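You operate a simulated robot arm through the tools that you are given. There is no shell and no other tool. Be economical: measure what you need, move in short steps, check, and stop when the job is done.

You are at the controls of a simulated robot arm. One attempt, no reset.

Task
Put things in order on the top of the wooden table. At the end: the tall clear glass stands where the white paper ball stood; the white paper ball stands where the green tub (marked "SALAD") stood; the green tub is in the medium red pot; the clear tumbler is in the steel steamer basket; whatever was shut is shut again. Leave all else as you found it, and nothing knocked over.

Only the result counts: the job must be done as asked and must still hold three seconds after the hand-in. Knocking over, shifting, dropping, spilling or breaking anything else fails it.

Robot
A 6-joint arm with a two-finger parallel gripper, fixed in place. Base frame: the origin is at the foot of the arm, x ahead of it, y to its left, z up; the work surface is at about z = 750. Lengths are in mm, angles in degrees, forces in N, time in s.
With the tool pointing down near the work surface it reaches from about 300 to 740 mm from the base axis. Its first joint turns from -66.0 to 66.0 degrees. Payload 2.45 kg.
The TCP is the grasp point between the finger pads, 24 mm short of the fingertips. In the tool frame z runs along the fingers and y along their closing line. Largest opening 68 mm; finger width 17, thickness 10; the body of the gripper, 40 by 70 mm, starts 41 mm behind the TCP.
Orientation is told as [roll, pitch, yaw] about the base's x, y, z axes, in that order, counted from this pose: with the fingers straight down and closing along the base's y, the tool's x points along the base's -x, its y along +y and its z along -z.

Tools
- The arm moves only by the tool jog_arm. Its arguments are lists of equal length, an entry for each row: "linear": the shift along the tool's x, y, z in cm, a list of three; "dr": the turn, a rotation vector about the tool's x, y, z in degrees, a list of three; "jaw": the closure in counts, from 0 (fully open) to 255 (shut). In form: {"linear": [[tx, ty, tz], ...], "dr": [[wx, wy, wz], ...], "jaw": [jaw, ...]}. A call has 1 to 8 rows; each row is the pose to reach, as a shift and turn from the pose commanded when the call began, along the tool's axes at that moment. Rows are played at 5 a second. More than 50 mm and 8.6 degrees between two rows, or a gripper value outside its range, and nothing of the call is played. A pose out of reach is approached as far as the arm can. The call stops where the force on the tool passes 40 N (or 10 N more than at its start, if that is more) or the arm is blocked; 0.2 s more then pass. The fingers move at their own pace (about 108 mm/s each) and stop on an object; they squeeze with about 39 N. The grip force told is the motor's: it shows also when the fingers shut on nothing. Time passes only in rows, and 0.2 s behind the last, so rows that repeat a pose let the fingers close. The reply holds the time, the measured pose of the TCP, the force on the tool along the base axes, the opening and the grip force, in the units named above and with some noise, with the torque about the TCP (base axes, N m) and any sound that the robot's microphone picked up.
- Cameras (640 x 400 px; columns grow to the right, rows downward): "scene" is fixed at [134.2, 417.3, 1431.7]; the picture's right is [-0.84, -0.54, 0.00], its down [-0.43, 0.67, -0.61] and it looks along [0.33, -0.51, -0.79] (base axes); focal length 234 px, centre (320, 200). "wrist" rides on the gripper at [84, 11, -75] in the tool frame; the picture's right is [-0.13, 0.99, 0.00], its down [-0.60, -0.08, -0.79] and it looks along [-0.79, -0.10, 0.61] (tool axes); focal length 251 px, centre (320, 200). There is no depth. A picture from a camera that has moved, and an enlarged one, comes with that camera's place and axes in the base frame and with its lens. The place of the scene camera against the robot may be out by one fixed shift of up to 18 mm in any direction.
- camera(camera): a new picture of that camera. No time passes.
- enlarge(camera, box): a new picture of the part [left, top, right, bottom] of that camera's present view, enlarged. No time passes.
- hand_in(): hands the job in; it is judged then, once.

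Go step by step. Nothing tells you positions but the pictures and the camera data: compare them with the known pose of the tool, close in by small moves and look again before you grip or let go. The budget is 120 turns and 84 pictures, counting those below and the enlarged ones. Unless the task says otherwise, let go and move clear before handing in, and close with one line.

The tools are called after "Emit:" as name(argument=value, ...) on one line, values as JSON. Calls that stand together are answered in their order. jog_arm: Moves the arm, as the interface text tells. Its arguments: {"type":"object","properties":{"linear":{"type":"array","items":{"type":"array","items":{"type":"number"}}},"dr":{"type":"array","items":{"type":"array","items":{"type":"number"}}},"jaw":{"type":"array","items":{"type":"number"}}},"required":["linear","dr","jaw"]} The other tools are called the same way: camera (camera) takes a picture; enlarge (camera, box) takes an enlarged picture of a part of a camera's view; hand_in () hands the job in.

At the start:

```text
time_s: 0.0
tool_pos: [423.2, 101.1, 1077.0]
orientation: [0.0, -0.2, 0.0]
ft_force: [0.4, -0.2, -0.3]
torque: [-0.01, -0.01, 0.03]
width: 67.8
grasp_force: 0.0
```

scene: 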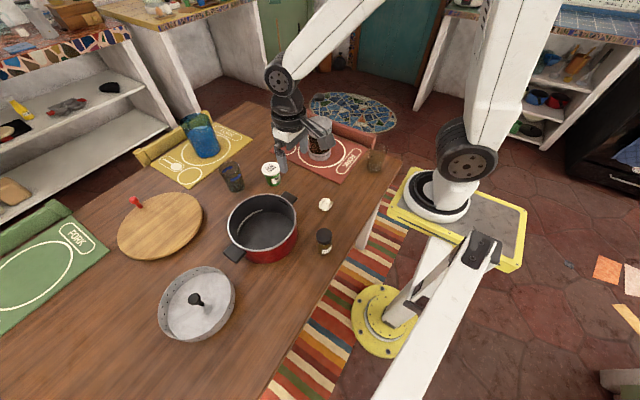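
wrist: 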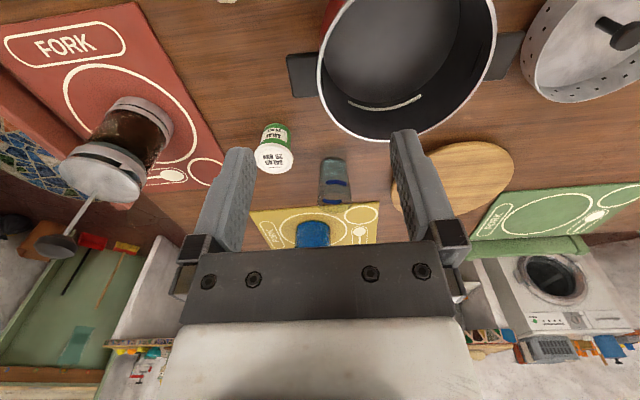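

I see a table with a red pot, a lidded steamer basket, a tub, a paper ball, glasses and other things. I'll enlarge the view to identify each one.

Emit:
enlarge(camera="scene", box=[200, 120, 400, 270])

Emit:
enlarge(camera="scene", box=[100, 180, 300, 350])

```text
2.67 times, centred on (300, 195) of scene
camera zoom: at [134.2, 417.3, 1431.7], right [-0.84, -0.54, 0.0], down [-0.43, 0.67, -0.61], along [0.33, -0.51, -0.79], focal length 625 px, centre (373, 213)
```

zoom: 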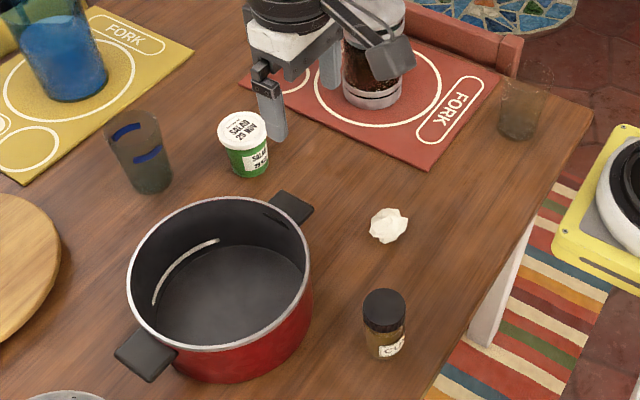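

```text
2.35 times, centred on (200, 265) of scene
camera zoom: at [134.2, 417.3, 1431.7], right [-0.84, -0.54, 0.0], down [-0.43, 0.67, -0.61], along [0.33, -0.51, -0.79], focal length 552 px, centre (602, 47)
```

zoom: 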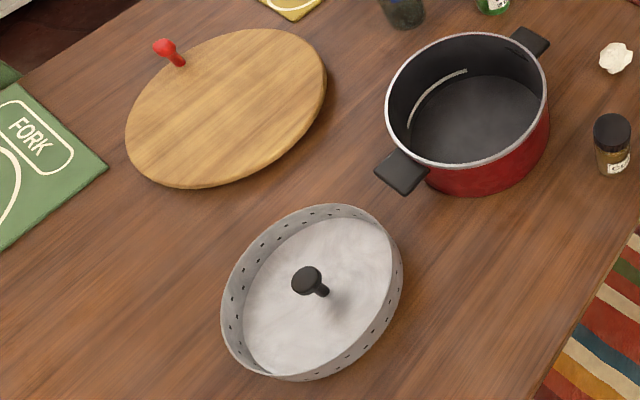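

The tall striped glass is near (719, 98), the tub (621, 4), the ball (388, -8) and the tumbler (320, -279). The pot is near (467, 209) and the steamer (495, 461). The steamer may have a lid on, so I'll look at it with the wrist camera.

Emit:
jog_arm(linear=[[1.7, 4, 0], [3.5, 8, 0], [5.2, 12, 0], [7, 16, 0], [8.8, 20, 0], [10.5, 24, 0], [12.3, 27.9, 0]], dr=[[0, 0, 0], [0, 0, 0], [0, 0, 0], [0, 0, 0], [0, 0, 0], [0, 0, 0], [0, 0, 0]], jaw=[0, 0, 0, 0, 0, 0, 0])

Emit:
camera(camera="wrist")

Emit:
camera(camera="scene")

```text
time_s: 1.6
tool_pos: [300.7, 381.1, 1077.0]
orientation: [0.0, -0.1, 0.1]
ft_force: [0.6, 0.6, 0.0]
torque: [-0.01, 0.02, 0.01]
width: 67.8
grasp_force: 0.0
```

```text
79 pictures are left
camera wrist: at [215.4, 391.7, 1150.1], right [0.13, 0.99, 0.0], down [0.6, -0.08, 0.79], along [0.79, -0.1, -0.61], focal length 251 px, centre (320, 200)
```

wrist: 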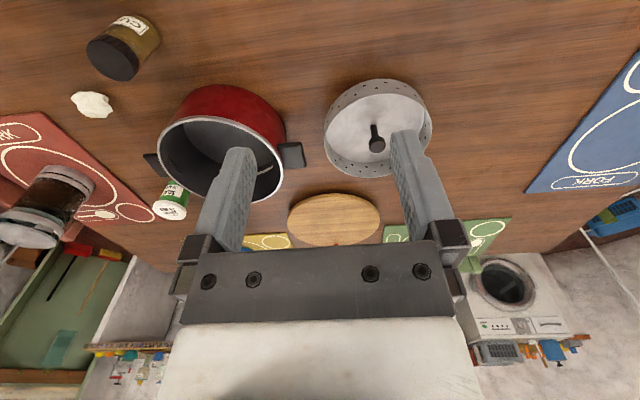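

```text
78 pictures are left
```

scene: 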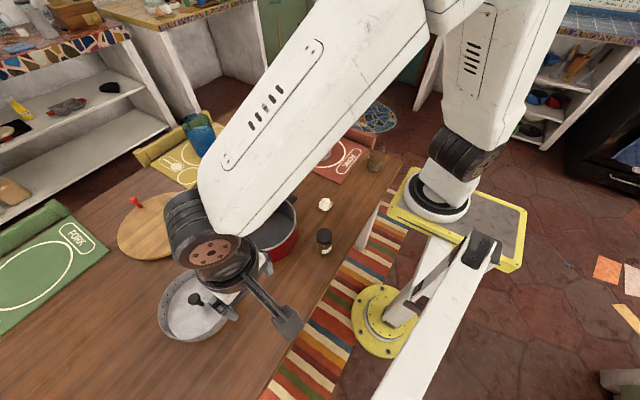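

Emit:
enlarge(camera="wrist", box=[300, 60, 450, 190])

Emit:
enlarge(camera="wrist", box=[140, 70, 320, 220])

```text
3.08 times, centred on (375, 125) of wrist
camera zoom: at [215.4, 391.7, 1150.1], right [0.13, 0.99, 0.0], down [0.6, -0.08, 0.79], along [0.79, -0.1, -0.61], focal length 774 px, centre (151, 431)
```

zoom: 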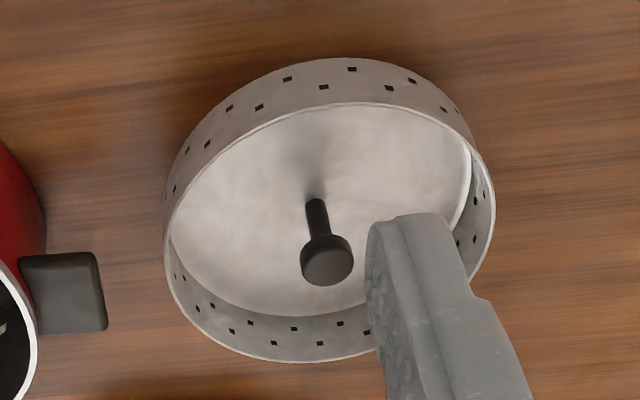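

```text
2.67 times, centred on (230, 145) of wrist
camera zoom: at [215.4, 391.7, 1150.1], right [0.13, 0.99, 0.0], down [0.6, -0.08, 0.79], along [0.79, -0.1, -0.61], focal length 670 px, centre (560, 347)
```

zoom: 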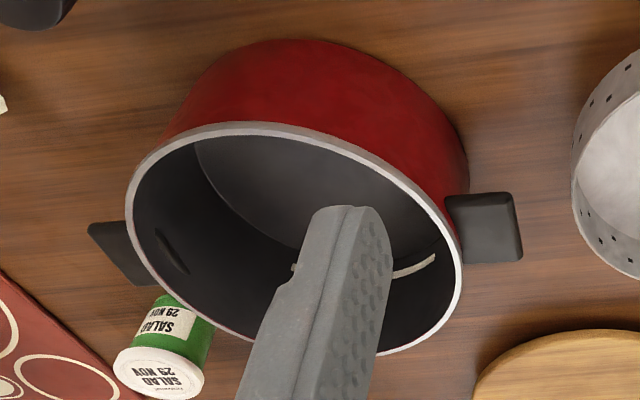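

Emit:
jog_arm(linear=[[-1.6, 1.2, 1], [-3.2, 2.4, 2], [-4.8, 3.6, 3], [-6.4, 4.8, 4], [-8, 6, 5]], dr=[[0, 8, 0], [0, 16, 0], [0, 24, 0], [0, 32, 0], [0, 40, 0]], jaw=[0, 0, 0, 0, 0])

Emit:
camera(camera="wrist")

```text
time_s: 2.8
tool_pos: [381.5, 442.1, 1028.7]
orientation: [0.2, 40.0, 0.1]
ft_force: [0.4, 0.3, 0.3]
torque: [-0.02, -0.02, -0.01]
width: 68.4
grasp_force: 0.1
```

```text
75 pictures are left
camera wrist: at [364.7, 451.8, 1138.7], right [0.1, 0.99, -0.08], down [0.97, -0.08, 0.22], along [0.21, -0.1, -0.97], focal length 251 px, centre (320, 200)
```

wrist: 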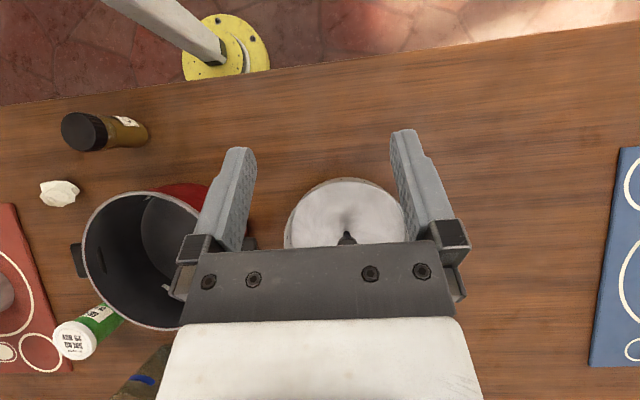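

Emit:
jog_arm(linear=[[-3, 0, 2.6], [-6, 0, 5.2], [-7, 0, 6]], dr=[[0, 0, 0], [0, 0, 0], [0, 0, 0]], jaw=[0, 0, 0])

Emit:
enlarge(camera="wrist", box=[220, 90, 460, 250])

```text
time_s: 3.6
tool_pos: [395.9, 441.1, 936.9]
orientation: [0.1, 39.9, -0.1]
ft_force: [-0.4, -0.1, -0.3]
torque: [-0.02, 0.01, 0.02]
width: 68.2
grasp_force: 0.1
```

```text
2.50 times, centred on (340, 170) of wrist
camera zoom: at [378.6, 451.9, 1046.9], right [0.1, 0.99, -0.08], down [0.97, -0.08, 0.22], along [0.21, -0.1, -0.97], focal length 629 px, centre (270, 275)
```

zoom: 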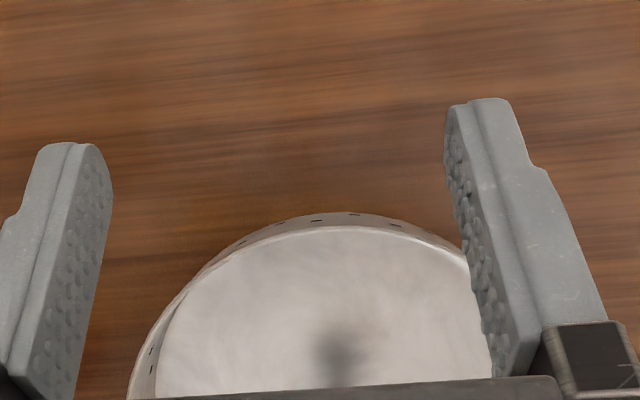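

Emit:
jog_arm(linear=[[-1.6, 0, -3.2], [-3.2, 0, -6.5], [-4.7, 0, -9.8], [-6.1, 0, -13]], dr=[[0, 0, 0], [0, 0, 0], [0, 0, 0], [0, 0, 0]], jaw=[0, 0, 0, 0])

Emit:
camera(camera="wrist")

```text
time_s: 4.6
tool_pos: [499.0, 429.3, 989.0]
orientation: [0.0, 40.1, -0.1]
ft_force: [0.5, 0.4, 0.0]
torque: [0.01, 0.03, -0.04]
width: 68.4
grasp_force: 0.0
out of reach, approached as far as the arm can: row 3, 4
```

```text
73 pictures are left
camera wrist: at [481.5, 438.6, 1099.6], right [0.1, 0.99, -0.08], down [0.97, -0.08, 0.22], along [0.21, -0.1, -0.97], focal length 251 px, centre (320, 200)
```

wrist: 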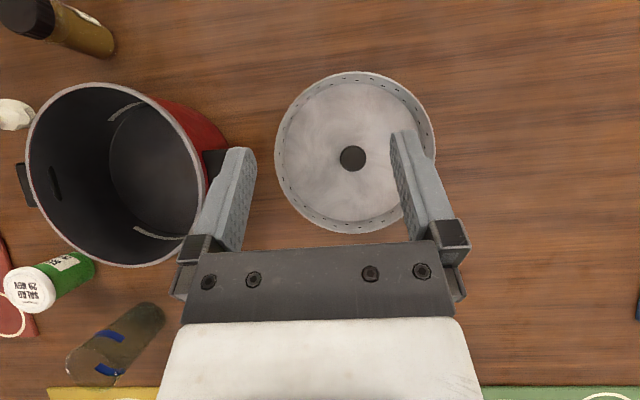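

Emit:
enlarge(camera="wrist", box=[260, 60, 450, 240])

Emit:
enlarge(camera="wrist", box=[0, 60, 240, 400])

```text
2.22 times, centred on (355, 150) of wrist
camera zoom: at [481.5, 438.6, 1099.6], right [0.1, 0.99, -0.08], down [0.97, -0.08, 0.22], along [0.21, -0.1, -0.97], focal length 559 px, centre (242, 311)
```

zoom: 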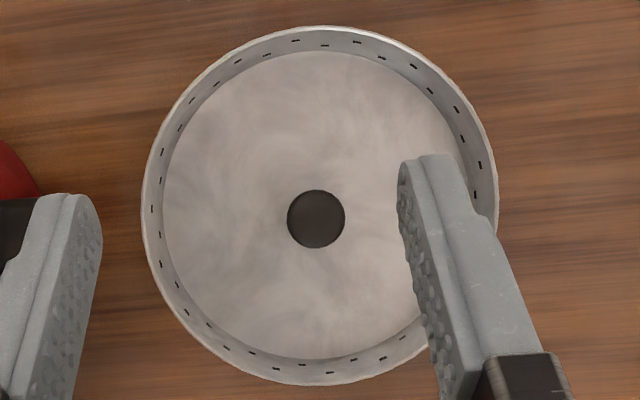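

```text
1.18 times, centred on (120, 230) of wrist
camera zoom: at [481.5, 438.6, 1099.6], right [0.1, 0.99, -0.08], down [0.97, -0.08, 0.22], along [0.21, -0.1, -0.97], focal length 296 px, centre (555, 165)
```

zoom: 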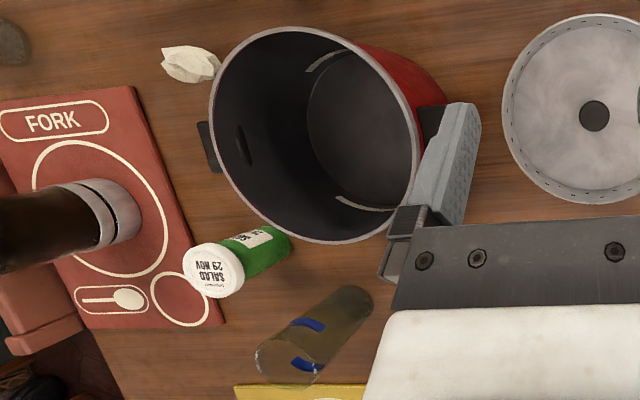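

The basket's disc sits at floor level with a centre post, so it is open with no lid. Next I'll look closely at the tub.

Emit:
jog_arm(linear=[[0, -4.9, 0], [0, -9.8, 0], [0, -14.7, 0], [0, -19.6, 0], [0, -24.5, 0], [0, -29.4, 0], [0, -34.3, 0], [0, -39.2, 0]], dr=[[0, -5, 0], [0, -10, 0], [0, -15, 0], [0, -20, 0], [0, -25, 0], [0, -30, 0], [0, -35, 0], [0, -40, 0]], jaw=[0, 0, 0, 0, 0, 0, 0, 0])

```text
time_s: 6.4
tool_pos: [498.9, 35.5, 988.7]
orientation: [0.0, -0.1, 0.0]
ft_force: [0.7, 0.2, -0.9]
torque: [0.02, 0.02, 0.0]
width: 67.8
grasp_force: 0.1
```

Emit:
jog_arm(linear=[[0.3, -1.3, 4.5], [0.3, -2.6, 8.8]], dr=[[0, 0, 0], [0, 0, 0]], jaw=[0, 0])

Emit:
camera(camera="wrist")

Emit:
camera(camera="scene")

```text
time_s: 7.0
tool_pos: [496.7, 9.6, 900.2]
orientation: [0.0, -0.1, 0.1]
ft_force: [-0.1, 0.4, 0.2]
torque: [-0.02, -0.02, 0.0]
width: 68.0
grasp_force: 0.1
```

```text
70 pictures are left
camera wrist: at [411.4, 20.3, 974.5], right [0.13, 0.99, 0.0], down [0.6, -0.08, 0.79], along [0.79, -0.1, -0.61], focal length 251 px, centre (320, 200)
```

wrist: 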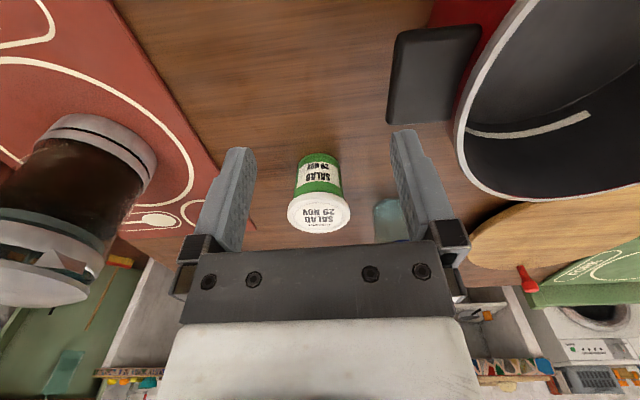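

```text
69 pictures are left
```

scene: 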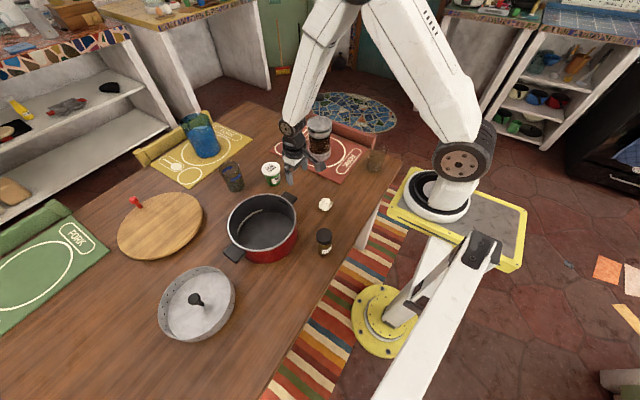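

Emit:
enlarge(camera="wrist", box=[256, 140, 384, 240])

Emit:
enlarge(camera="scene", box=[210, 140, 290, 200])

```text
4.00 times, centred on (320, 190) of wrist
camera zoom: at [411.4, 20.3, 974.5], right [0.13, 0.99, 0.0], down [0.6, -0.08, 0.79], along [0.79, -0.1, -0.61], focal length 1006 px, centre (320, 240)
```

zoom: 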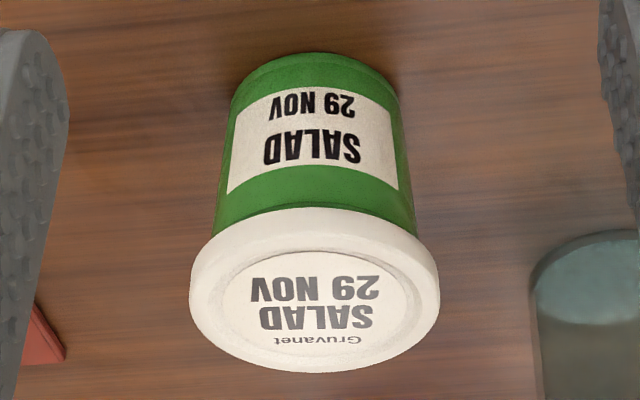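

```text
6.67 times, centred on (250, 170) of scene
camera zoom: at [134.2, 417.3, 1431.7], right [-0.84, -0.54, 0.0], down [-0.43, 0.67, -0.61], along [0.33, -0.51, -0.79], focal length 1563 px, centre (787, 400)
```

zoom: 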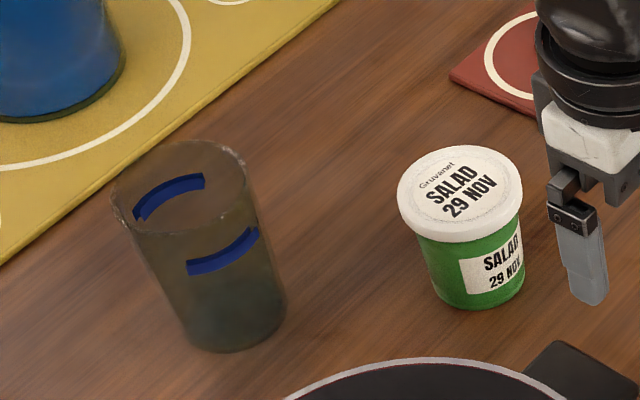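

The tub's lid is about as wide as the gripper opens, roughly 68 mm. So I'll grip the body under the lid with a tilted tool, coming from the base side with the camera on top. I'll start by turning the tool 180° about its axis.

Emit:
jog_arm(linear=[[0.5, 0, -0.5], [1, 0, -1], [1.5, 0, -1.5], [2, 0, -2], [2.5, 0, -2.5], [3, 0, -3], [3.5, 0, -3.5], [4, 0, -4]], dr=[[0, 0, 8.5], [0, 0, 17], [0, 0, 25.5], [0, 0, 34], [0, 0, 42.5], [0, 0, 51], [0, 0, 59.5], [0, 0, 68]], jaw=[0, 0, 0, 0, 0, 0, 0, 0])

Emit:
jog_arm(linear=[[0, 0, 0], [0, 0, 0], [0, 0, 0], [0, 0, 0], [0, 0, 0], [0, 0, 0], [0, 0, 0], [0, 0, 0]], dr=[[0, 0, 8.5], [0, 0, 17], [0, 0, 25.5], [0, 0, 34], [0, 0, 42.5], [0, 0, 51], [0, 0, 59.5], [0, 0, 68]], jaw=[0, 0, 0, 0, 0, 0, 0, 0])

Emit:
jog_arm(linear=[[0, 0, 0], [0, 0, 0], [0, 0, 0], [0, 0, 0], [0, 0, 0], [0, 0, 0]], dr=[[0, 0, 8.5], [0, 0, 17], [0, 0, 25.5], [0, 0, 34], [0, 0, 42], [0, 0, 44]], jaw=[0, 0, 0, 0, 0, 0])

```text
time_s: 8.8
tool_pos: [456.1, 10.3, 941.9]
orientation: [0.1, 0.1, -68.2]
ft_force: [0.2, 0.5, 0.1]
torque: [0.02, -0.05, 0.01]
width: 67.9
grasp_force: 0.1
```

```text
time_s: 10.6
tool_pos: [455.2, 11.5, 942.6]
orientation: [0.0, 0.2, -136.1]
ft_force: [0.4, 1.0, -0.7]
torque: [0.01, -0.02, 0.0]
width: 67.9
grasp_force: 0.1
```

```text
time_s: 12.0
tool_pos: [453.5, -7.4, 937.6]
orientation: [-1.9, 0.4, -179.4]
ft_force: [-1.1, 0.8, -0.6]
torque: [0.03, -0.01, 0.02]
width: 67.9
grasp_force: 0.1
out of reach, approached as far as the arm can: row 5, 6
```

Emit:
jog_arm(linear=[[0, 0, 0], [0, 0, 0]], dr=[[0, 0, -5], [0, 0, -10]], jaw=[0, 0])

```text
time_s: 12.6
tool_pos: [452.9, -7.6, 939.7]
orientation: [0.0, 0.1, -169.9]
ft_force: [0.0, 0.9, -0.3]
torque: [-0.01, 0.03, 0.0]
width: 68.1
grasp_force: 0.0
```

Emit:
jog_arm(linear=[[1.5, 0.5, 1], [3, 1, 2], [5, 1.6, 3], [6.5, 2.2, 4], [8, 2.7, 5], [9.5, 3.2, 6]], dr=[[0, 8.4, 0], [0, 16.8, 0], [0, 25.2, 0], [0, 33.6, 0], [0, 42, 0], [0, 50, 0]], jaw=[0, 0, 0, 0, 0, 0])

Emit:
camera(camera="wrist")

Emit:
camera(camera="scene")

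```text
time_s: 14.2
tool_pos: [534.0, 24.6, 875.1]
orientation: [-9.8, 49.0, -161.8]
ft_force: [0.9, -0.4, 0.1]
torque: [-0.03, 0.04, 0.0]
width: 67.9
grasp_force: 0.1
out of reach, approached as far as the arm can: row 2, 3
stopped in row 6: the arm was blocked; the commanded pose is now the measured one
```

```text
66 pictures are left
camera wrist: at [540.2, 2.1, 984.9], right [0.35, -0.91, -0.21], down [-0.93, -0.37, 0.07], along [-0.14, 0.17, -0.98], focal length 251 px, centre (320, 200)
```

wrist: 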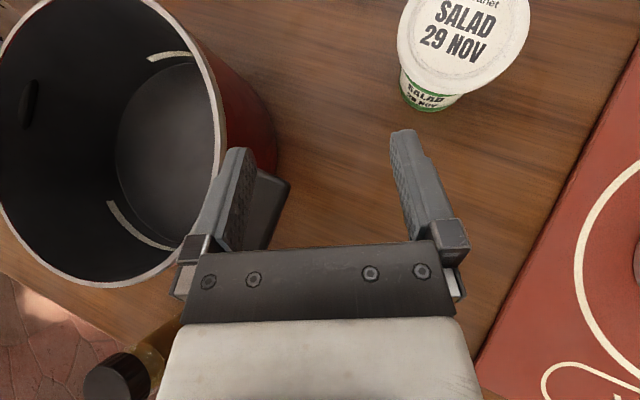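

```text
65 pictures are left
```

scene: 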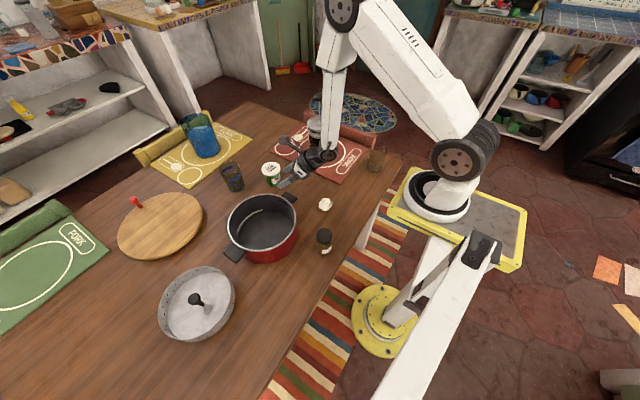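

Emit:
enlarge(camera="scene", box=[250, 90, 410, 210])

```text
3.33 times, centred on (330, 150) of scene
camera zoom: at [134.2, 417.3, 1431.7], right [-0.84, -0.54, 0.0], down [-0.43, 0.67, -0.61], along [0.33, -0.51, -0.79], focal length 781 px, centre (287, 367)
```

zoom: 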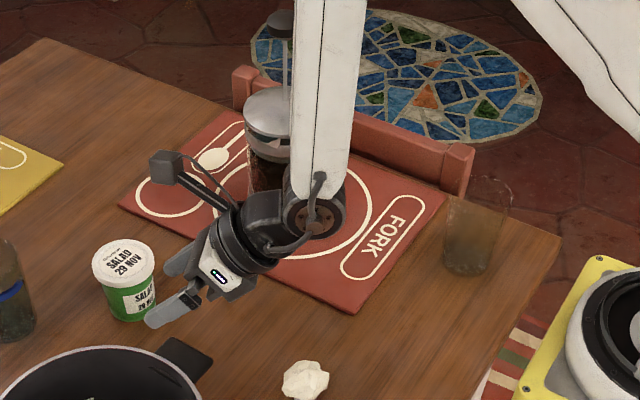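

The arm hit a wrist limit with the tool turned this way, and nothing was touched. I'll unwind and approach with the gripper on the near-left side of the tub instead.

Emit:
jog_arm(linear=[[0.6, 0, -1.4], [1.2, 0, -2.8], [1.8, 0, -4.2], [2.4, 0, -5.6], [3, 0, -7], [3.5, 0, -8.2]], dr=[[0, -8, 0], [0, -16, 0], [0, -24, 0], [0, -32, 0], [0, -40, 0], [0, -48, 0]], jaw=[0, 0, 0, 0, 0, 0])

```text
time_s: 15.6
tool_pos: [505.2, 3.5, 954.8]
orientation: [-7.8, 2.1, -156.7]
ft_force: [-1.6, -2.9, -0.5]
torque: [0.13, -0.03, 0.05]
width: 68.3
grasp_force: 0.1
```

Emit:
jog_arm(linear=[[0, 0, 0], [0, 0, 0], [0, 0, 0], [0, 0, 0], [0, 0, 0], [0, 0, 0], [0, 0, 0], [0, 0, 0]], dr=[[0, 0, -8.5], [0, 0, -17], [0, 0, -25.5], [0, 0, -34], [0, 0, -42.5], [0, 0, -51], [0, 0, -59.5], [0, 0, -68]], jaw=[0, 0, 0, 0, 0, 0, 0, 0])

Emit:
jog_arm(linear=[[0, 0, 0], [0, 0, 0], [0, 0, 0], [0, 0, 0], [0, 0, 0], [0, 0, 0], [0, 0, 0], [0, 0, 0]], dr=[[0, 0, -8.5], [0, 0, -17], [0, 0, -25.5], [0, 0, -34], [0, 0, -42.5], [0, 0, -51], [0, 0, -59.5], [0, 0, -68]], jaw=[0, 0, 0, 0, 0, 0, 0, 0])

```text
time_s: 17.4
tool_pos: [502.1, -0.2, 952.7]
orientation: [-1.1, 6.6, -86.3]
ft_force: [-0.7, -0.1, -0.1]
torque: [0.01, -0.01, 0.03]
width: 67.9
grasp_force: 0.0
```

```text
time_s: 19.2
tool_pos: [501.6, 0.5, 954.2]
orientation: [5.6, 3.6, -18.1]
ft_force: [-0.3, 0.5, 0.0]
torque: [0.01, 0.02, 0.0]
width: 68.0
grasp_force: 0.0
```

Emit:
jog_arm(linear=[[0, 0, 0]], dr=[[5.6, -3.6, 0]], jaw=[0])

Emit:
jog_arm(linear=[[0, 0, 0], [0, 0, 0], [0, 0, 0], [0, 0, 0], [0, 0, 0], [0, 0, 0], [0, 0, 0], [0, 0, 0]], dr=[[0, 0, -8.5], [0, 0, -17], [0, 0, -25.5], [0, 0, -34], [0, 0, -42.5], [0, 0, -51], [0, 0, -59.5], [0, 0, -68]], jaw=[0, 0, 0, 0, 0, 0, 0, 0])

Emit:
jog_arm(linear=[[0, 0, 0], [0, 0, 0], [0, 0, 0], [0, 0, 0], [0, 0, 0], [0, 0, 0], [0, 0, 0], [0, 0, 0]], dr=[[0, 0, -8.5], [0, 0, -17], [0, 0, -25.5], [0, 0, -34], [0, 0, -42.5], [0, 0, -51], [0, 0, -59.5], [0, 0, -68]], jaw=[0, 0, 0, 0, 0, 0, 0, 0])

```text
time_s: 19.6
tool_pos: [502.0, -0.4, 955.1]
orientation: [0.0, -0.2, -18.4]
ft_force: [-0.9, 0.2, 0.1]
torque: [0.02, 0.0, -0.02]
width: 68.1
grasp_force: 0.0
```

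```text
time_s: 21.4
tool_pos: [502.3, -0.1, 955.5]
orientation: [-0.1, -0.1, 49.7]
ft_force: [0.0, 0.0, -0.1]
torque: [-0.02, 0.0, 0.01]
width: 67.8
grasp_force: 0.0
```

```text
time_s: 23.2
tool_pos: [501.2, -0.1, 953.9]
orientation: [0.0, 0.0, 117.6]
ft_force: [-0.3, 1.1, -0.3]
torque: [-0.02, 0.03, 0.04]
width: 67.8
grasp_force: 0.0
```

Emit:
jog_arm(linear=[[0, -2, 1], [0, -4, 2], [-0.1, -6, 3], [-0.1, -8, 4], [-0.2, -10, 5], [-0.2, -11.7, 6]], dr=[[0, 8.4, 0], [0, 16.8, 0], [0, 25.2, 0], [0, 33.6, 0], [0, 42, 0], [0, 50, 0]], jaw=[0, 0, 0, 0, 0, 0])

Emit:
camera(camera="wrist")

Emit:
camera(camera="scene")

```text
time_s: 24.6
tool_pos: [604.4, 55.3, 897.2]
orientation: [-0.3, 50.2, 117.4]
ft_force: [0.2, -0.1, 0.2]
torque: [0.01, -0.03, 0.0]
width: 68.0
grasp_force: 0.0
```

```text
63 pictures are left
camera wrist: at [592.0, 53.3, 1007.5], right [-0.92, -0.39, -0.1], down [-0.39, 0.92, 0.04], along [0.08, 0.08, -0.99], focal length 251 px, centre (320, 200)
```

wrist: 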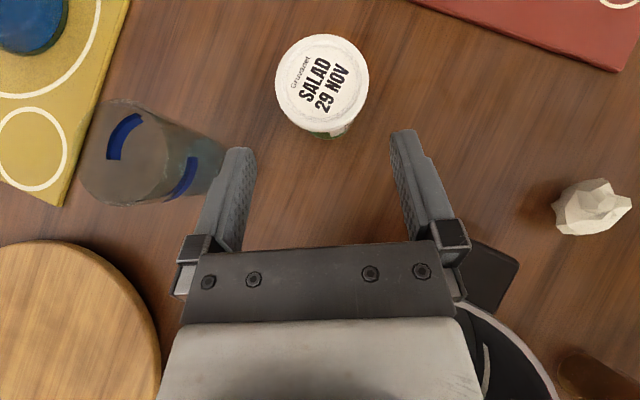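

```text
62 pictures are left
```

scene: 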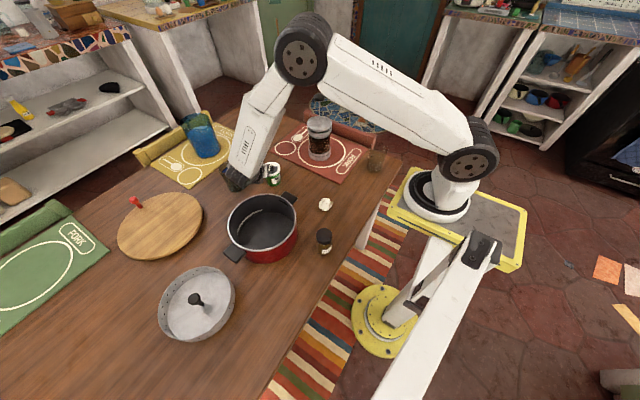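

The tub is confirmed at (637, -8), and its lid is about 69 mm wide. I'll move to the pre-grasp pose along the tilted approach line.

Emit:
jog_arm(linear=[[-1.4, 0, 1.8], [-2.8, 0, 3.6], [-4.2, 0, 5.4]], dr=[[0, 0, 0], [0, 0, 0], [0, 0, 0]], jaw=[0, 0, 0])

Emit:
camera(camera="wrist")

Emit:
enlarge(camera="scene", box=[200, 120, 330, 220])

```text
time_s: 25.6
tool_pos: [615.3, 44.0, 833.6]
orientation: [-1.1, 50.4, 116.6]
ft_force: [1.2, -2.5, 2.9]
torque: [0.23, 0.22, 0.0]
width: 67.9
grasp_force: 0.1
stopped in row 3: the force on the tool passed its limit at 42 N (the readings are from after the stop); the commanded pose is now the measured one
```

```text
61 pictures are left
camera wrist: at [600.8, 40.6, 944.6], right [-0.92, -0.38, -0.11], down [-0.39, 0.92, 0.04], along [0.09, 0.08, -0.99], focal length 251 px, centre (320, 200)
```

wrist: 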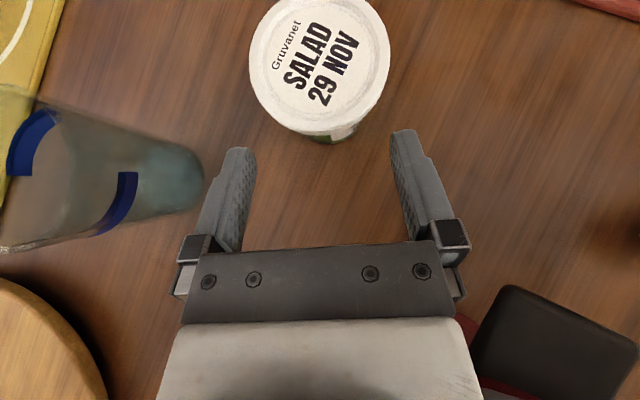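

```text
4.00 times, centred on (265, 170) of scene
camera zoom: at [134.2, 417.2, 1431.8], right [-0.84, -0.54, 0.0], down [-0.43, 0.67, -0.61], along [0.33, -0.51, -0.79], focal length 938 px, centre (540, 320)
```

zoom: 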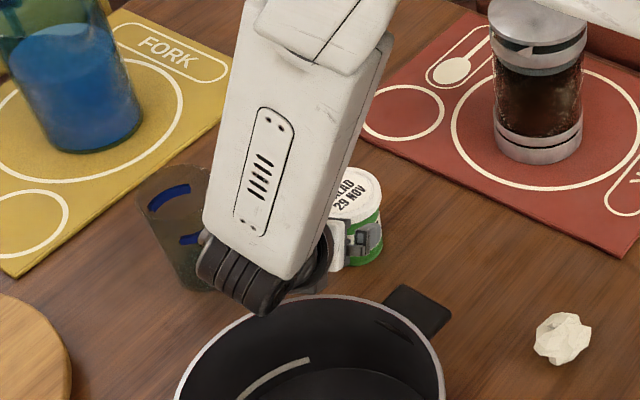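

I touched the pot rim lightly with the wrist, and the pot doesn't appear to have moved. I'll back off straight up and swing the heading at a safe height.

Emit:
jog_arm(linear=[[2, 0, -1.7], [4, 0, -3.4], [7, 0, -5.9], [10, 0, -8.4]], dr=[[0, 0, 0], [0, 0, 0], [0, 0, 0], [0, 0, 0]], jaw=[0, 0, 0, 0])

Emit:
jog_arm(linear=[[0, 0, 0], [0, 0, 0], [0, 0, 0], [0, 0, 0], [0, 0, 0], [0, 0, 0]], dr=[[6.14, 0, -5.12], [12.3, 0, -10.2], [18.4, 0, -15.4], [24.6, 0, -20.5], [30.7, 0, -25.6], [38.4, 0, -32]], jaw=[0, 0, 0, 0, 0, 0])

Emit:
enlarge(camera="scene", box=[200, 120, 400, 270])

```text
time_s: 26.6
tool_pos: [613.5, 45.1, 963.3]
orientation: [-1.0, 50.4, 116.7]
ft_force: [0.4, 0.3, 0.0]
torque: [-0.01, 0.03, 0.03]
width: 68.2
grasp_force: 0.2
```

```text
refused: row 6 steps farther than a row can; nothing moved
```

```text
2.67 times, centred on (300, 195) of scene
camera zoom: at [134.2, 417.3, 1431.8], right [-0.84, -0.54, 0.0], down [-0.43, 0.67, -0.61], along [0.33, -0.51, -0.79], focal length 625 px, centre (373, 213)
```

zoom: 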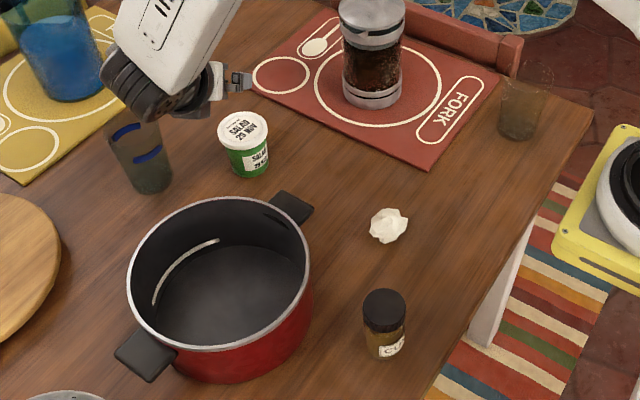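

The pot and everything else are unmoved. Now I'll rotate the heading.

Emit:
jog_arm(linear=[[0, 0, 0], [0, 0, 0], [0, 0, 0], [0, 0, 0], [0, 0, 0], [0, 0, 0], [0, 0, 0]], dr=[[5.5, 0, -4.6], [11, 0, -9.2], [16.5, 0, -13.8], [22, 0, -18.4], [27.5, 0, -23], [33, 0, -27.6], [38.4, 0, -32]], jaw=[0, 0, 0, 0, 0, 0, 0])

```text
time_s: 28.2
tool_pos: [612.1, 43.4, 963.0]
orientation: [-0.6, 50.8, 167.1]
ft_force: [0.3, 0.8, 0.9]
torque: [0.02, 0.0, -0.02]
width: 68.2
grasp_force: 0.1
```

Emit:
jog_arm(linear=[[0, 0, 0], [0, 0, 0], [0, 0, 0]], dr=[[4.6, 0, -3.8], [9.2, 0, -7.7], [13.8, 0, -11.5]], jaw=[0, 0, 0])

Emit:
camera(camera="scene")

```text
time_s: 29.0
tool_pos: [615.7, 86.2, 974.4]
orientation: [2.2, 50.4, -174.5]
ft_force: [0.1, -0.6, -0.2]
torque: [-0.02, 0.01, -0.01]
width: 68.0
grasp_force: 0.1
out of reach, approached as far as the arm can: row 2, 3
```

```text
58 pictures are left
```

scene: 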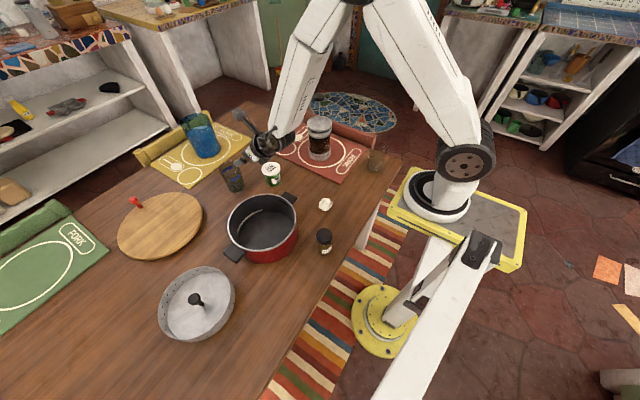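

The right side of the tub is free, with no pot handle underneath. I'll unwind the tool to the other heading, at height and vertical.

Emit:
jog_arm(linear=[[-1, 0.8, -1.2], [-2, 1.6, -2.4], [-3, 2.5, -3.6], [-4, 3.4, -4.8], [-5, 4.2, -6], [-6.1, 5.1, -7.3]], dr=[[0, -8.4, 0], [0, -16.8, 0], [0, -25.2, 0], [0, -33.6, 0], [0, -42, 0], [0, -50.3, 0]], jaw=[0, 0, 0, 0, 0, 0])

Emit:
jog_arm(linear=[[0, 0, 0], [0, 0, 0], [0, 0, 0], [0, 0, 0], [0, 0, 0], [0, 0, 0], [0, 0, 0], [0, 0, 0]], dr=[[0, 0, 8.5], [0, 0, 17], [0, 0, 25.5], [0, 0, 34], [0, 0, 42.5], [0, 0, 51], [0, 0, 59.5], [0, 0, 68]], jaw=[0, 0, 0, 0, 0, 0, 0, 0])

Emit:
jog_arm(linear=[[0, 0, 0], [0, 0, 0], [0, 0, 0], [0, 0, 0], [0, 0, 0], [0, 0, 0], [0, 0, 0], [0, 0, 0]], dr=[[0, 0, 8.5], [0, 0, 17], [0, 0, 25.5], [0, 0, 34], [0, 0, 42.5], [0, 0, 51], [0, 0, 59.5], [0, 0, 68]], jaw=[0, 0, 0, 0, 0, 0, 0, 0])

```text
time_s: 30.4
tool_pos: [507.4, 19.5, 944.3]
orientation: [-5.7, 5.8, -174.6]
ft_force: [0.3, -0.4, 0.1]
torque: [0.03, 0.0, 0.01]
width: 68.1
grasp_force: 0.1
out of reach, approached as far as the arm can: row 1, 3, 4, 5, 6
```

```text
time_s: 32.2
tool_pos: [507.7, 18.3, 941.6]
orientation: [-7.6, -3.1, 117.8]
ft_force: [0.4, 0.1, -0.2]
torque: [0.0, 0.03, -0.03]
width: 68.1
grasp_force: 0.0
```

```text
time_s: 34.0
tool_pos: [506.5, 19.1, 943.1]
orientation: [0.1, -8.2, 49.5]
ft_force: [0.2, 0.3, -0.3]
torque: [0.01, 0.02, 0.0]
width: 68.0
grasp_force: 0.0
```

Emit:
jog_arm(linear=[[0, 0, 0]], dr=[[0.1, 8.2, 0]], jaw=[0])

Emit:
jog_arm(linear=[[0, 0, 0], [0, 0, 0], [0, 0, 0], [0, 0, 0], [0, 0, 0], [0, 0, 0], [0, 0, 0], [0, 0, 0]], dr=[[0, 0, 8.5], [0, 0, 17], [0, 0, 25.5], [0, 0, 34], [0, 0, 42.5], [0, 0, 51], [0, 0, 59.5], [0, 0, 68]], jaw=[0, 0, 0, 0, 0, 0, 0, 0])

Emit:
jog_arm(linear=[[0, 0, 0], [0, 0, 0], [0, 0, 0], [0, 0, 0], [0, 0, 0], [0, 0, 0], [0, 0, 0], [0, 0, 0]], dr=[[0, 0, 8.5], [0, 0, 17], [0, 0, 25.5], [0, 0, 34], [0, 0, 42.5], [0, 0, 51], [0, 0, 59.5], [0, 0, 68]], jaw=[0, 0, 0, 0, 0, 0, 0, 0])

Emit:
jog_arm(linear=[[0, 0, 0], [0, 0, 0], [0, 0, 0], [0, 0, 0], [0, 0, 0], [0, 0, 0]], dr=[[0, 0, 8.5], [0, 0, 17], [0, 0, 25.5], [0, 0, 34], [0, 0, 42.5], [0, 0, 51]], jaw=[0, 0, 0, 0, 0, 0])

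```text
time_s: 34.4
tool_pos: [508.1, 18.9, 942.3]
orientation: [0.0, -8.2, 49.6]
ft_force: [-0.5, 1.1, 0.5]
torque: [-0.01, 0.01, -0.02]
width: 68.1
grasp_force: 0.0
out of reach, approached as far as the arm can: row 1
```

```text
time_s: 36.2
tool_pos: [495.8, 1.6, 930.8]
orientation: [9.1, -3.3, -18.4]
ft_force: [-0.7, 0.7, -0.3]
torque: [0.02, 0.03, 0.0]
width: 67.8
grasp_force: 0.2
out of reach, approached as far as the arm can: row 8
```

```text
time_s: 38.0
tool_pos: [364.6, -61.9, 901.9]
orientation: [6.2, 5.9, -85.6]
ft_force: [-0.5, -3.5, -0.2]
torque: [0.23, -0.09, -0.02]
width: 67.9
grasp_force: 0.1
out of reach, approached as far as the arm can: row 1, 2, 3, 4, 5, 6, 7, 8
```

```text
time_s: 39.4
tool_pos: [344.7, -55.5, 877.7]
orientation: [-0.4, 8.3, -137.4]
ft_force: [0.8, 0.4, -0.1]
torque: [0.0, 0.02, 0.01]
width: 68.2
grasp_force: 0.1
out of reach, approached as far as the arm can: row 1, 2, 3, 4, 5, 6
```

The arm drifted off course because it is in a flipped wrist configuration. I'll check the scene before moving on.

Emit:
camera(camera="scene")

Emit:
camera(camera="wrist")

```text
57 pictures are left
```

scene: 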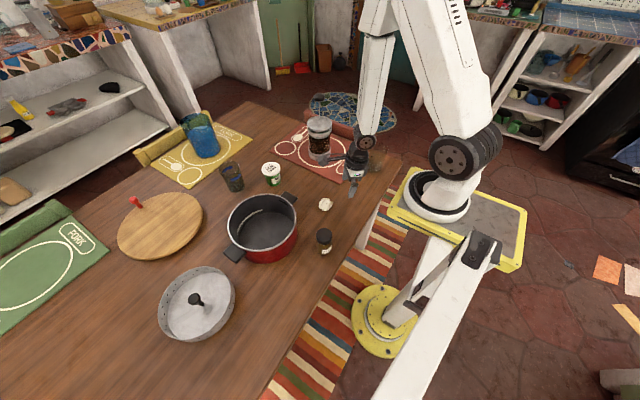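

```text
56 pictures are left
camera wrist: at [404.2, -16.3, 963.4], right [0.58, -0.82, -0.03], down [-0.57, -0.43, 0.7], along [-0.58, -0.39, -0.71], focal length 251 px, centre (320, 200)
```

wrist: 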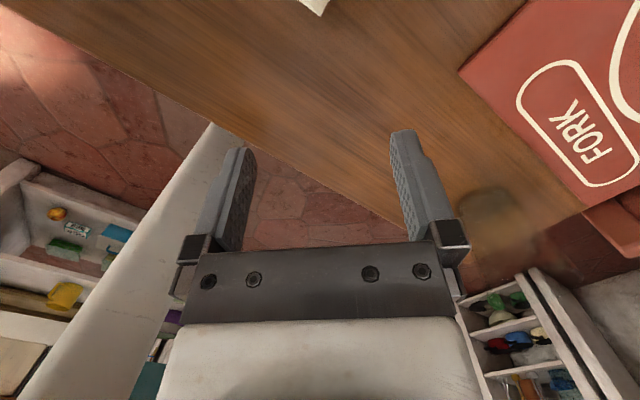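

Everything still stands where it was. I'll keep this configuration, since it leans the way I need, and move up and back toward the tub's near side.

Emit:
jog_arm(linear=[[2.4, 0.9, -1.5], [4.9, 1.7, -3], [7.3, 2.6, -4], [9.7, 3.4, -4.6], [12.2, 4.3, -5], [14.6, 5.1, -5.2]], dr=[[0, 5, 0], [0, 10, 0], [0, 15, 0], [0, 20, 0], [0, 25, 0], [0, 30, 0]], jaw=[0, 0, 0, 0, 0, 0])

Emit:
camera(camera="scene")

```text
time_s: 40.8
tool_pos: [422.9, 13.1, 886.6]
orientation: [1.1, 38.7, -136.8]
ft_force: [0.6, 0.4, 0.4]
torque: [0.02, 0.0, -0.03]
width: 67.8
grasp_force: 0.1
out of reach, approached as far as the arm can: row 1, 2, 3, 4, 5, 6
```

```text
55 pictures are left
```

scene: 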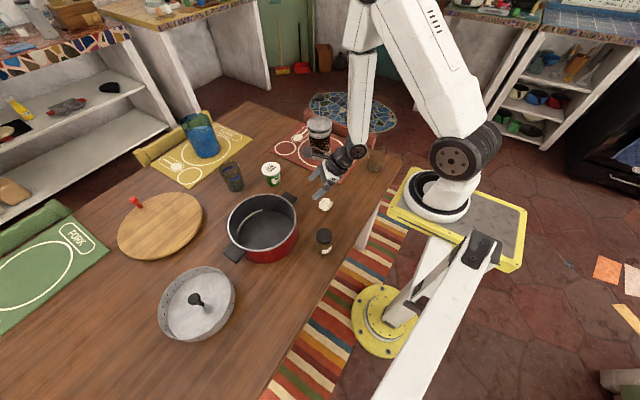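

Emit:
jog_arm(linear=[[1.6, 1.2, -0.6], [3.3, 2.4, -1.2], [4.9, 3.6, -1.8], [6.6, 4.8, -2.4]], dr=[[0, 0, 0], [0, 0, 0], [0, 0, 0], [0, 0, 0]], jaw=[0, 0, 0, 0])

```text
time_s: 41.8
tool_pos: [412.2, 12.4, 881.2]
orientation: [-1.0, 38.3, -137.8]
ft_force: [-0.4, 0.0, 0.2]
torque: [0.0, 0.01, -0.04]
width: 68.0
grasp_force: 0.0
out of reach, approached as far as the arm can: row 1, 2, 3, 4
```

Emit:
jog_arm(linear=[[0, 0, 0], [0, 0, 0], [0, 0, 0], [0, 0, 0], [0, 0, 0]], dr=[[4.6, 0, -5.8], [9.2, 0, -11.6], [13.8, 0, -17.4], [18.4, 0, -23.2], [23, 0, -29]], jaw=[0, 0, 0, 0, 0])

```text
time_s: 43.0
tool_pos: [381.7, 25.9, 852.0]
orientation: [-0.2, 38.9, -100.3]
ft_force: [-0.7, 0.7, -0.6]
torque: [0.01, -0.06, 0.03]
width: 68.1
grasp_force: 0.1
out of reach, approached as far as the arm can: row 1, 2, 3, 4, 5
```

The wrist has wound J4 and J6 to their limits, so I'll unwind the last joint with a pure rotation about the tool axis.

Emit:
jog_arm(linear=[[0, 0, 0], [0, 0, 0], [0, 0, 0], [0, 0, 0], [0, 0, 0], [0, 0, 0], [0, 0, 0], [0, 0, 0]], dr=[[0, 0, -8.5], [0, 0, -17], [0, 0, -25.5], [0, 0, -34], [0, 0, -42.5], [0, 0, -51], [0, 0, -59.5], [0, 0, -68]], jaw=[0, 0, 0, 0, 0, 0, 0, 0])

```text
time_s: 44.8
tool_pos: [383.2, 26.1, 855.5]
orientation: [36.6, 14.4, -27.6]
ft_force: [0.2, -0.2, -0.5]
torque: [-0.03, 0.0, -0.03]
width: 68.0
grasp_force: 0.1
```

Emit:
jog_arm(linear=[[-0.7, 2.2, -1.8], [-1.3, 4.4, -3.6], [-2, 6.6, -5.4], [-2.7, 8.8, -7.2]], dr=[[0, 0, 0], [0, 0, 0], [0, 0, 0], [0, 0, 0]], jaw=[0, 0, 0, 0])

Emit:
camera(camera="scene")

```text
time_s: 45.8
tool_pos: [443.7, 25.8, 957.1]
orientation: [36.4, 14.6, -27.8]
ft_force: [-0.6, 0.8, 0.7]
torque: [0.01, 0.0, 0.01]
width: 68.0
grasp_force: 0.1
```

```text
54 pictures are left
```

scene: 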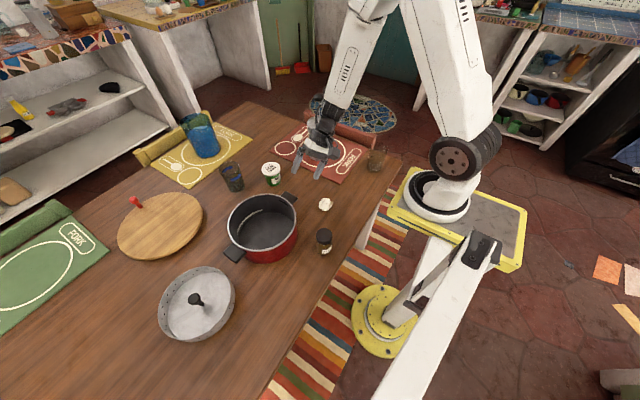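

Emit:
jog_arm(linear=[[0, 0, 0], [0, 0, 0], [0, 0, 0], [0, 0, 0], [0, 0, 0], [0, 0, 0], [0, 0, 0], [0, 0, 0]], dr=[[-2.08, -4.8, 6.5], [-4.16, -9.6, 13], [-6.24, -14.4, 19.4], [-8.3, -19.2, 25.9], [-10.4, -24, 32.4], [-12.5, -28.9, 38.9], [-14.5, -33.7, 45.4], [-16.6, -38.5, 51.9]], jaw=[0, 0, 0, 0, 0, 0, 0, 0])

```text
time_s: 47.6
tool_pos: [453.0, 26.3, 952.1]
orientation: [36.3, 14.3, -94.5]
ft_force: [-0.3, -0.8, 0.4]
torque: [-0.05, 0.01, -0.01]
width: 68.2
grasp_force: 0.1
out of reach, approached as far as the arm can: row 7, 8
```

Emit:
jog_arm(linear=[[0.2, 1.8, 0.9], [0.5, 3.6, 1.8], [0.7, 5.4, 2.7], [1, 7.2, 3.6], [1.2, 9, 4.5]], dr=[[7.3, 0, 0], [14.5, 0, 0], [21.8, 0, 0], [29, 0, 0], [36.3, 0, 0]], jaw=[0, 0, 0, 0, 0])

Emit:
jog_arm(linear=[[0, 0, 0], [0, 0, 0]], dr=[[0, -7.2, 0], [0, -14.3, 0]], jaw=[0, 0])

```text
time_s: 48.8
tool_pos: [387.5, 63.4, 862.7]
orientation: [2.9, 14.4, -93.9]
ft_force: [0.0, 0.6, -0.4]
torque: [0.02, 0.01, -0.02]
width: 68.0
grasp_force: 0.2
out of reach, approached as far as the arm can: row 2, 3, 4, 5
```

```text
time_s: 49.4
tool_pos: [381.6, 60.6, 850.1]
orientation: [1.4, 2.0, -94.4]
ft_force: [0.2, 0.3, 0.0]
torque: [0.02, -0.02, 0.03]
width: 68.1
grasp_force: 0.2
out of reach, approached as far as the arm can: row 1, 2
```

Emit:
enlarge(camera="scene", box=[220, 0, 540, 220])

```text
1.82 times, centred on (380, 110) of scene
camera zoom: at [134.2, 417.3, 1431.7], right [-0.84, -0.54, 0.0], down [-0.43, 0.67, -0.61], along [0.33, -0.51, -0.79], focal length 426 px, centre (211, 364)
```

zoom: 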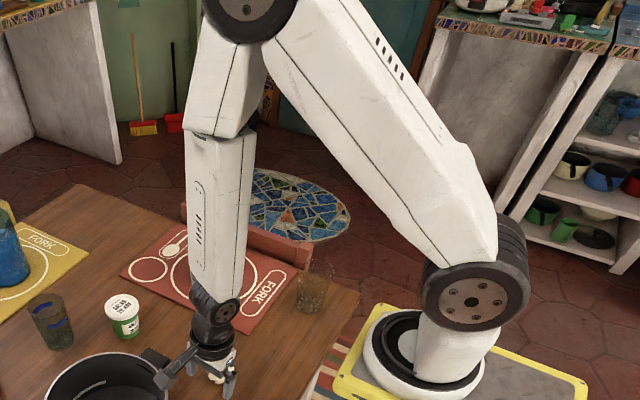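

Emit:
jog_arm(linear=[[0, 0, -1.5], [0, 0, -3], [0, 0, -4.5], [0, 0, -6]], dr=[[0, -8, 0], [0, -16, 0], [0, -24, 0], [0, -32, 0]], jaw=[0, 0, 0, 0])

```text
time_s: 50.4
tool_pos: [382.9, 60.4, 908.3]
orientation: [0.2, -32.2, -94.5]
ft_force: [0.5, 0.3, 0.0]
torque: [0.0, 0.01, -0.03]
width: 68.1
grasp_force: 0.1
```

Emit:
jog_arm(linear=[[0, 0, 0], [0, 0, 0], [0, 0, 0], [0, 0, 0], [0, 0, 0], [0, 0, 0], [0, 0, 0], [0, 0, 0]], dr=[[4.48, 0, 7.1], [8.96, 0, 14.2], [13.4, 0, 21.3], [17.9, 0, 28.4], [22.4, 0, 35.5], [26.9, 0, 42.6], [31.4, 0, 49.7], [35.8, 0, 56.8]], jaw=[0, 0, 0, 0, 0, 0, 0, 0])

```text
time_s: 52.2
tool_pos: [387.2, 40.8, 907.8]
orientation: [-3.5, -31.7, -159.3]
ft_force: [0.0, -0.6, -0.5]
torque: [-0.01, -0.01, 0.02]
width: 68.1
grasp_force: 0.0
out of reach, approached as far as the arm can: row 7, 8
```

Emit:
jog_arm(linear=[[0, 0, 0], [0, 0, 0], [0, 0, 0], [0, 0, 0], [0, 0, 0], [0, 0, 0], [0, 0, 0], [0, 0, 0]], dr=[[0, 0, -8.5], [0, 0, -17], [0, 0, -25.5], [0, 0, -34], [0, 0, -42.5], [0, 0, -51], [0, 0, -59.5], [0, 0, -68]], jaw=[0, 0, 0, 0, 0, 0, 0, 0])

```text
time_s: 54.0
tool_pos: [386.7, 41.1, 908.9]
orientation: [-30.8, -8.3, -89.7]
ft_force: [-0.1, -0.5, -0.8]
torque: [0.03, -0.01, 0.01]
width: 68.0
grasp_force: 0.1
```

Emit:
jog_arm(linear=[[-0.1, 2, -2], [-0.2, 4, -4.1], [-0.3, 6, -6.2], [-0.4, 7.9, -8.2]], dr=[[-7.7, 0, 0], [-15.4, 0, 0], [-23.1, 0, 0], [-30.8, 0, 0]], jaw=[0, 0, 0, 0])

Emit:
jog_arm(linear=[[0, 0, 0]], dr=[[0, 8.2, 0]], jaw=[0])

```text
time_s: 55.0
tool_pos: [498.6, 40.6, 939.7]
orientation: [0.1, -8.4, -89.9]
ft_force: [-0.6, 0.6, -0.2]
torque: [0.02, 0.04, -0.01]
width: 68.0
grasp_force: 0.1
```

```text
time_s: 55.4
tool_pos: [499.2, 41.4, 939.5]
orientation: [0.2, -0.3, -89.7]
ft_force: [-0.2, -0.8, 0.2]
torque: [-0.03, 0.02, 0.04]
width: 68.1
grasp_force: 0.0
```

The arm is back to a clean vertical pose. Now I'll tilt toward +y and swing to heading +35°, mirroring the path that worked before.

Emit:
jog_arm(linear=[[-0.3, 1, -0.4], [-0.7, 2, -0.8], [-1, 3, -1.2], [-1.4, 4, -1.6], [-1.7, 5, -2], [-2, 6, -2]], dr=[[0, 7.5, 0], [0, 15, 0], [0, 22.5, 0], [0, 30, 0], [0, 37.5, 0], [0, 45, 0]], jaw=[0, 0, 0, 0, 0, 0])

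Emit:
jog_arm(linear=[[0, 0, 0], [0, 0, 0], [0, 0, 0], [0, 0, 0], [0, 0, 0]], dr=[[-5.66, 0, 5.66], [-11.3, 0, 11.3], [-17, 0, 17], [-22.6, 0, 22.6], [-28.3, 0, 28.3]], jaw=[0, 0, 0, 0, 0])

```text
time_s: 56.8
tool_pos: [557.6, 21.4, 959.6]
orientation: [0.2, 44.8, -89.8]
ft_force: [-0.8, -0.9, -0.7]
torque: [-0.01, 0.03, -0.02]
width: 68.2
grasp_force: 0.0
```

```text
time_s: 58.0
tool_pos: [558.6, 22.0, 959.5]
orientation: [0.2, 44.7, -129.8]
ft_force: [0.5, -0.1, 0.0]
torque: [0.0, 0.0, 0.0]
width: 68.1
grasp_force: 0.0
```

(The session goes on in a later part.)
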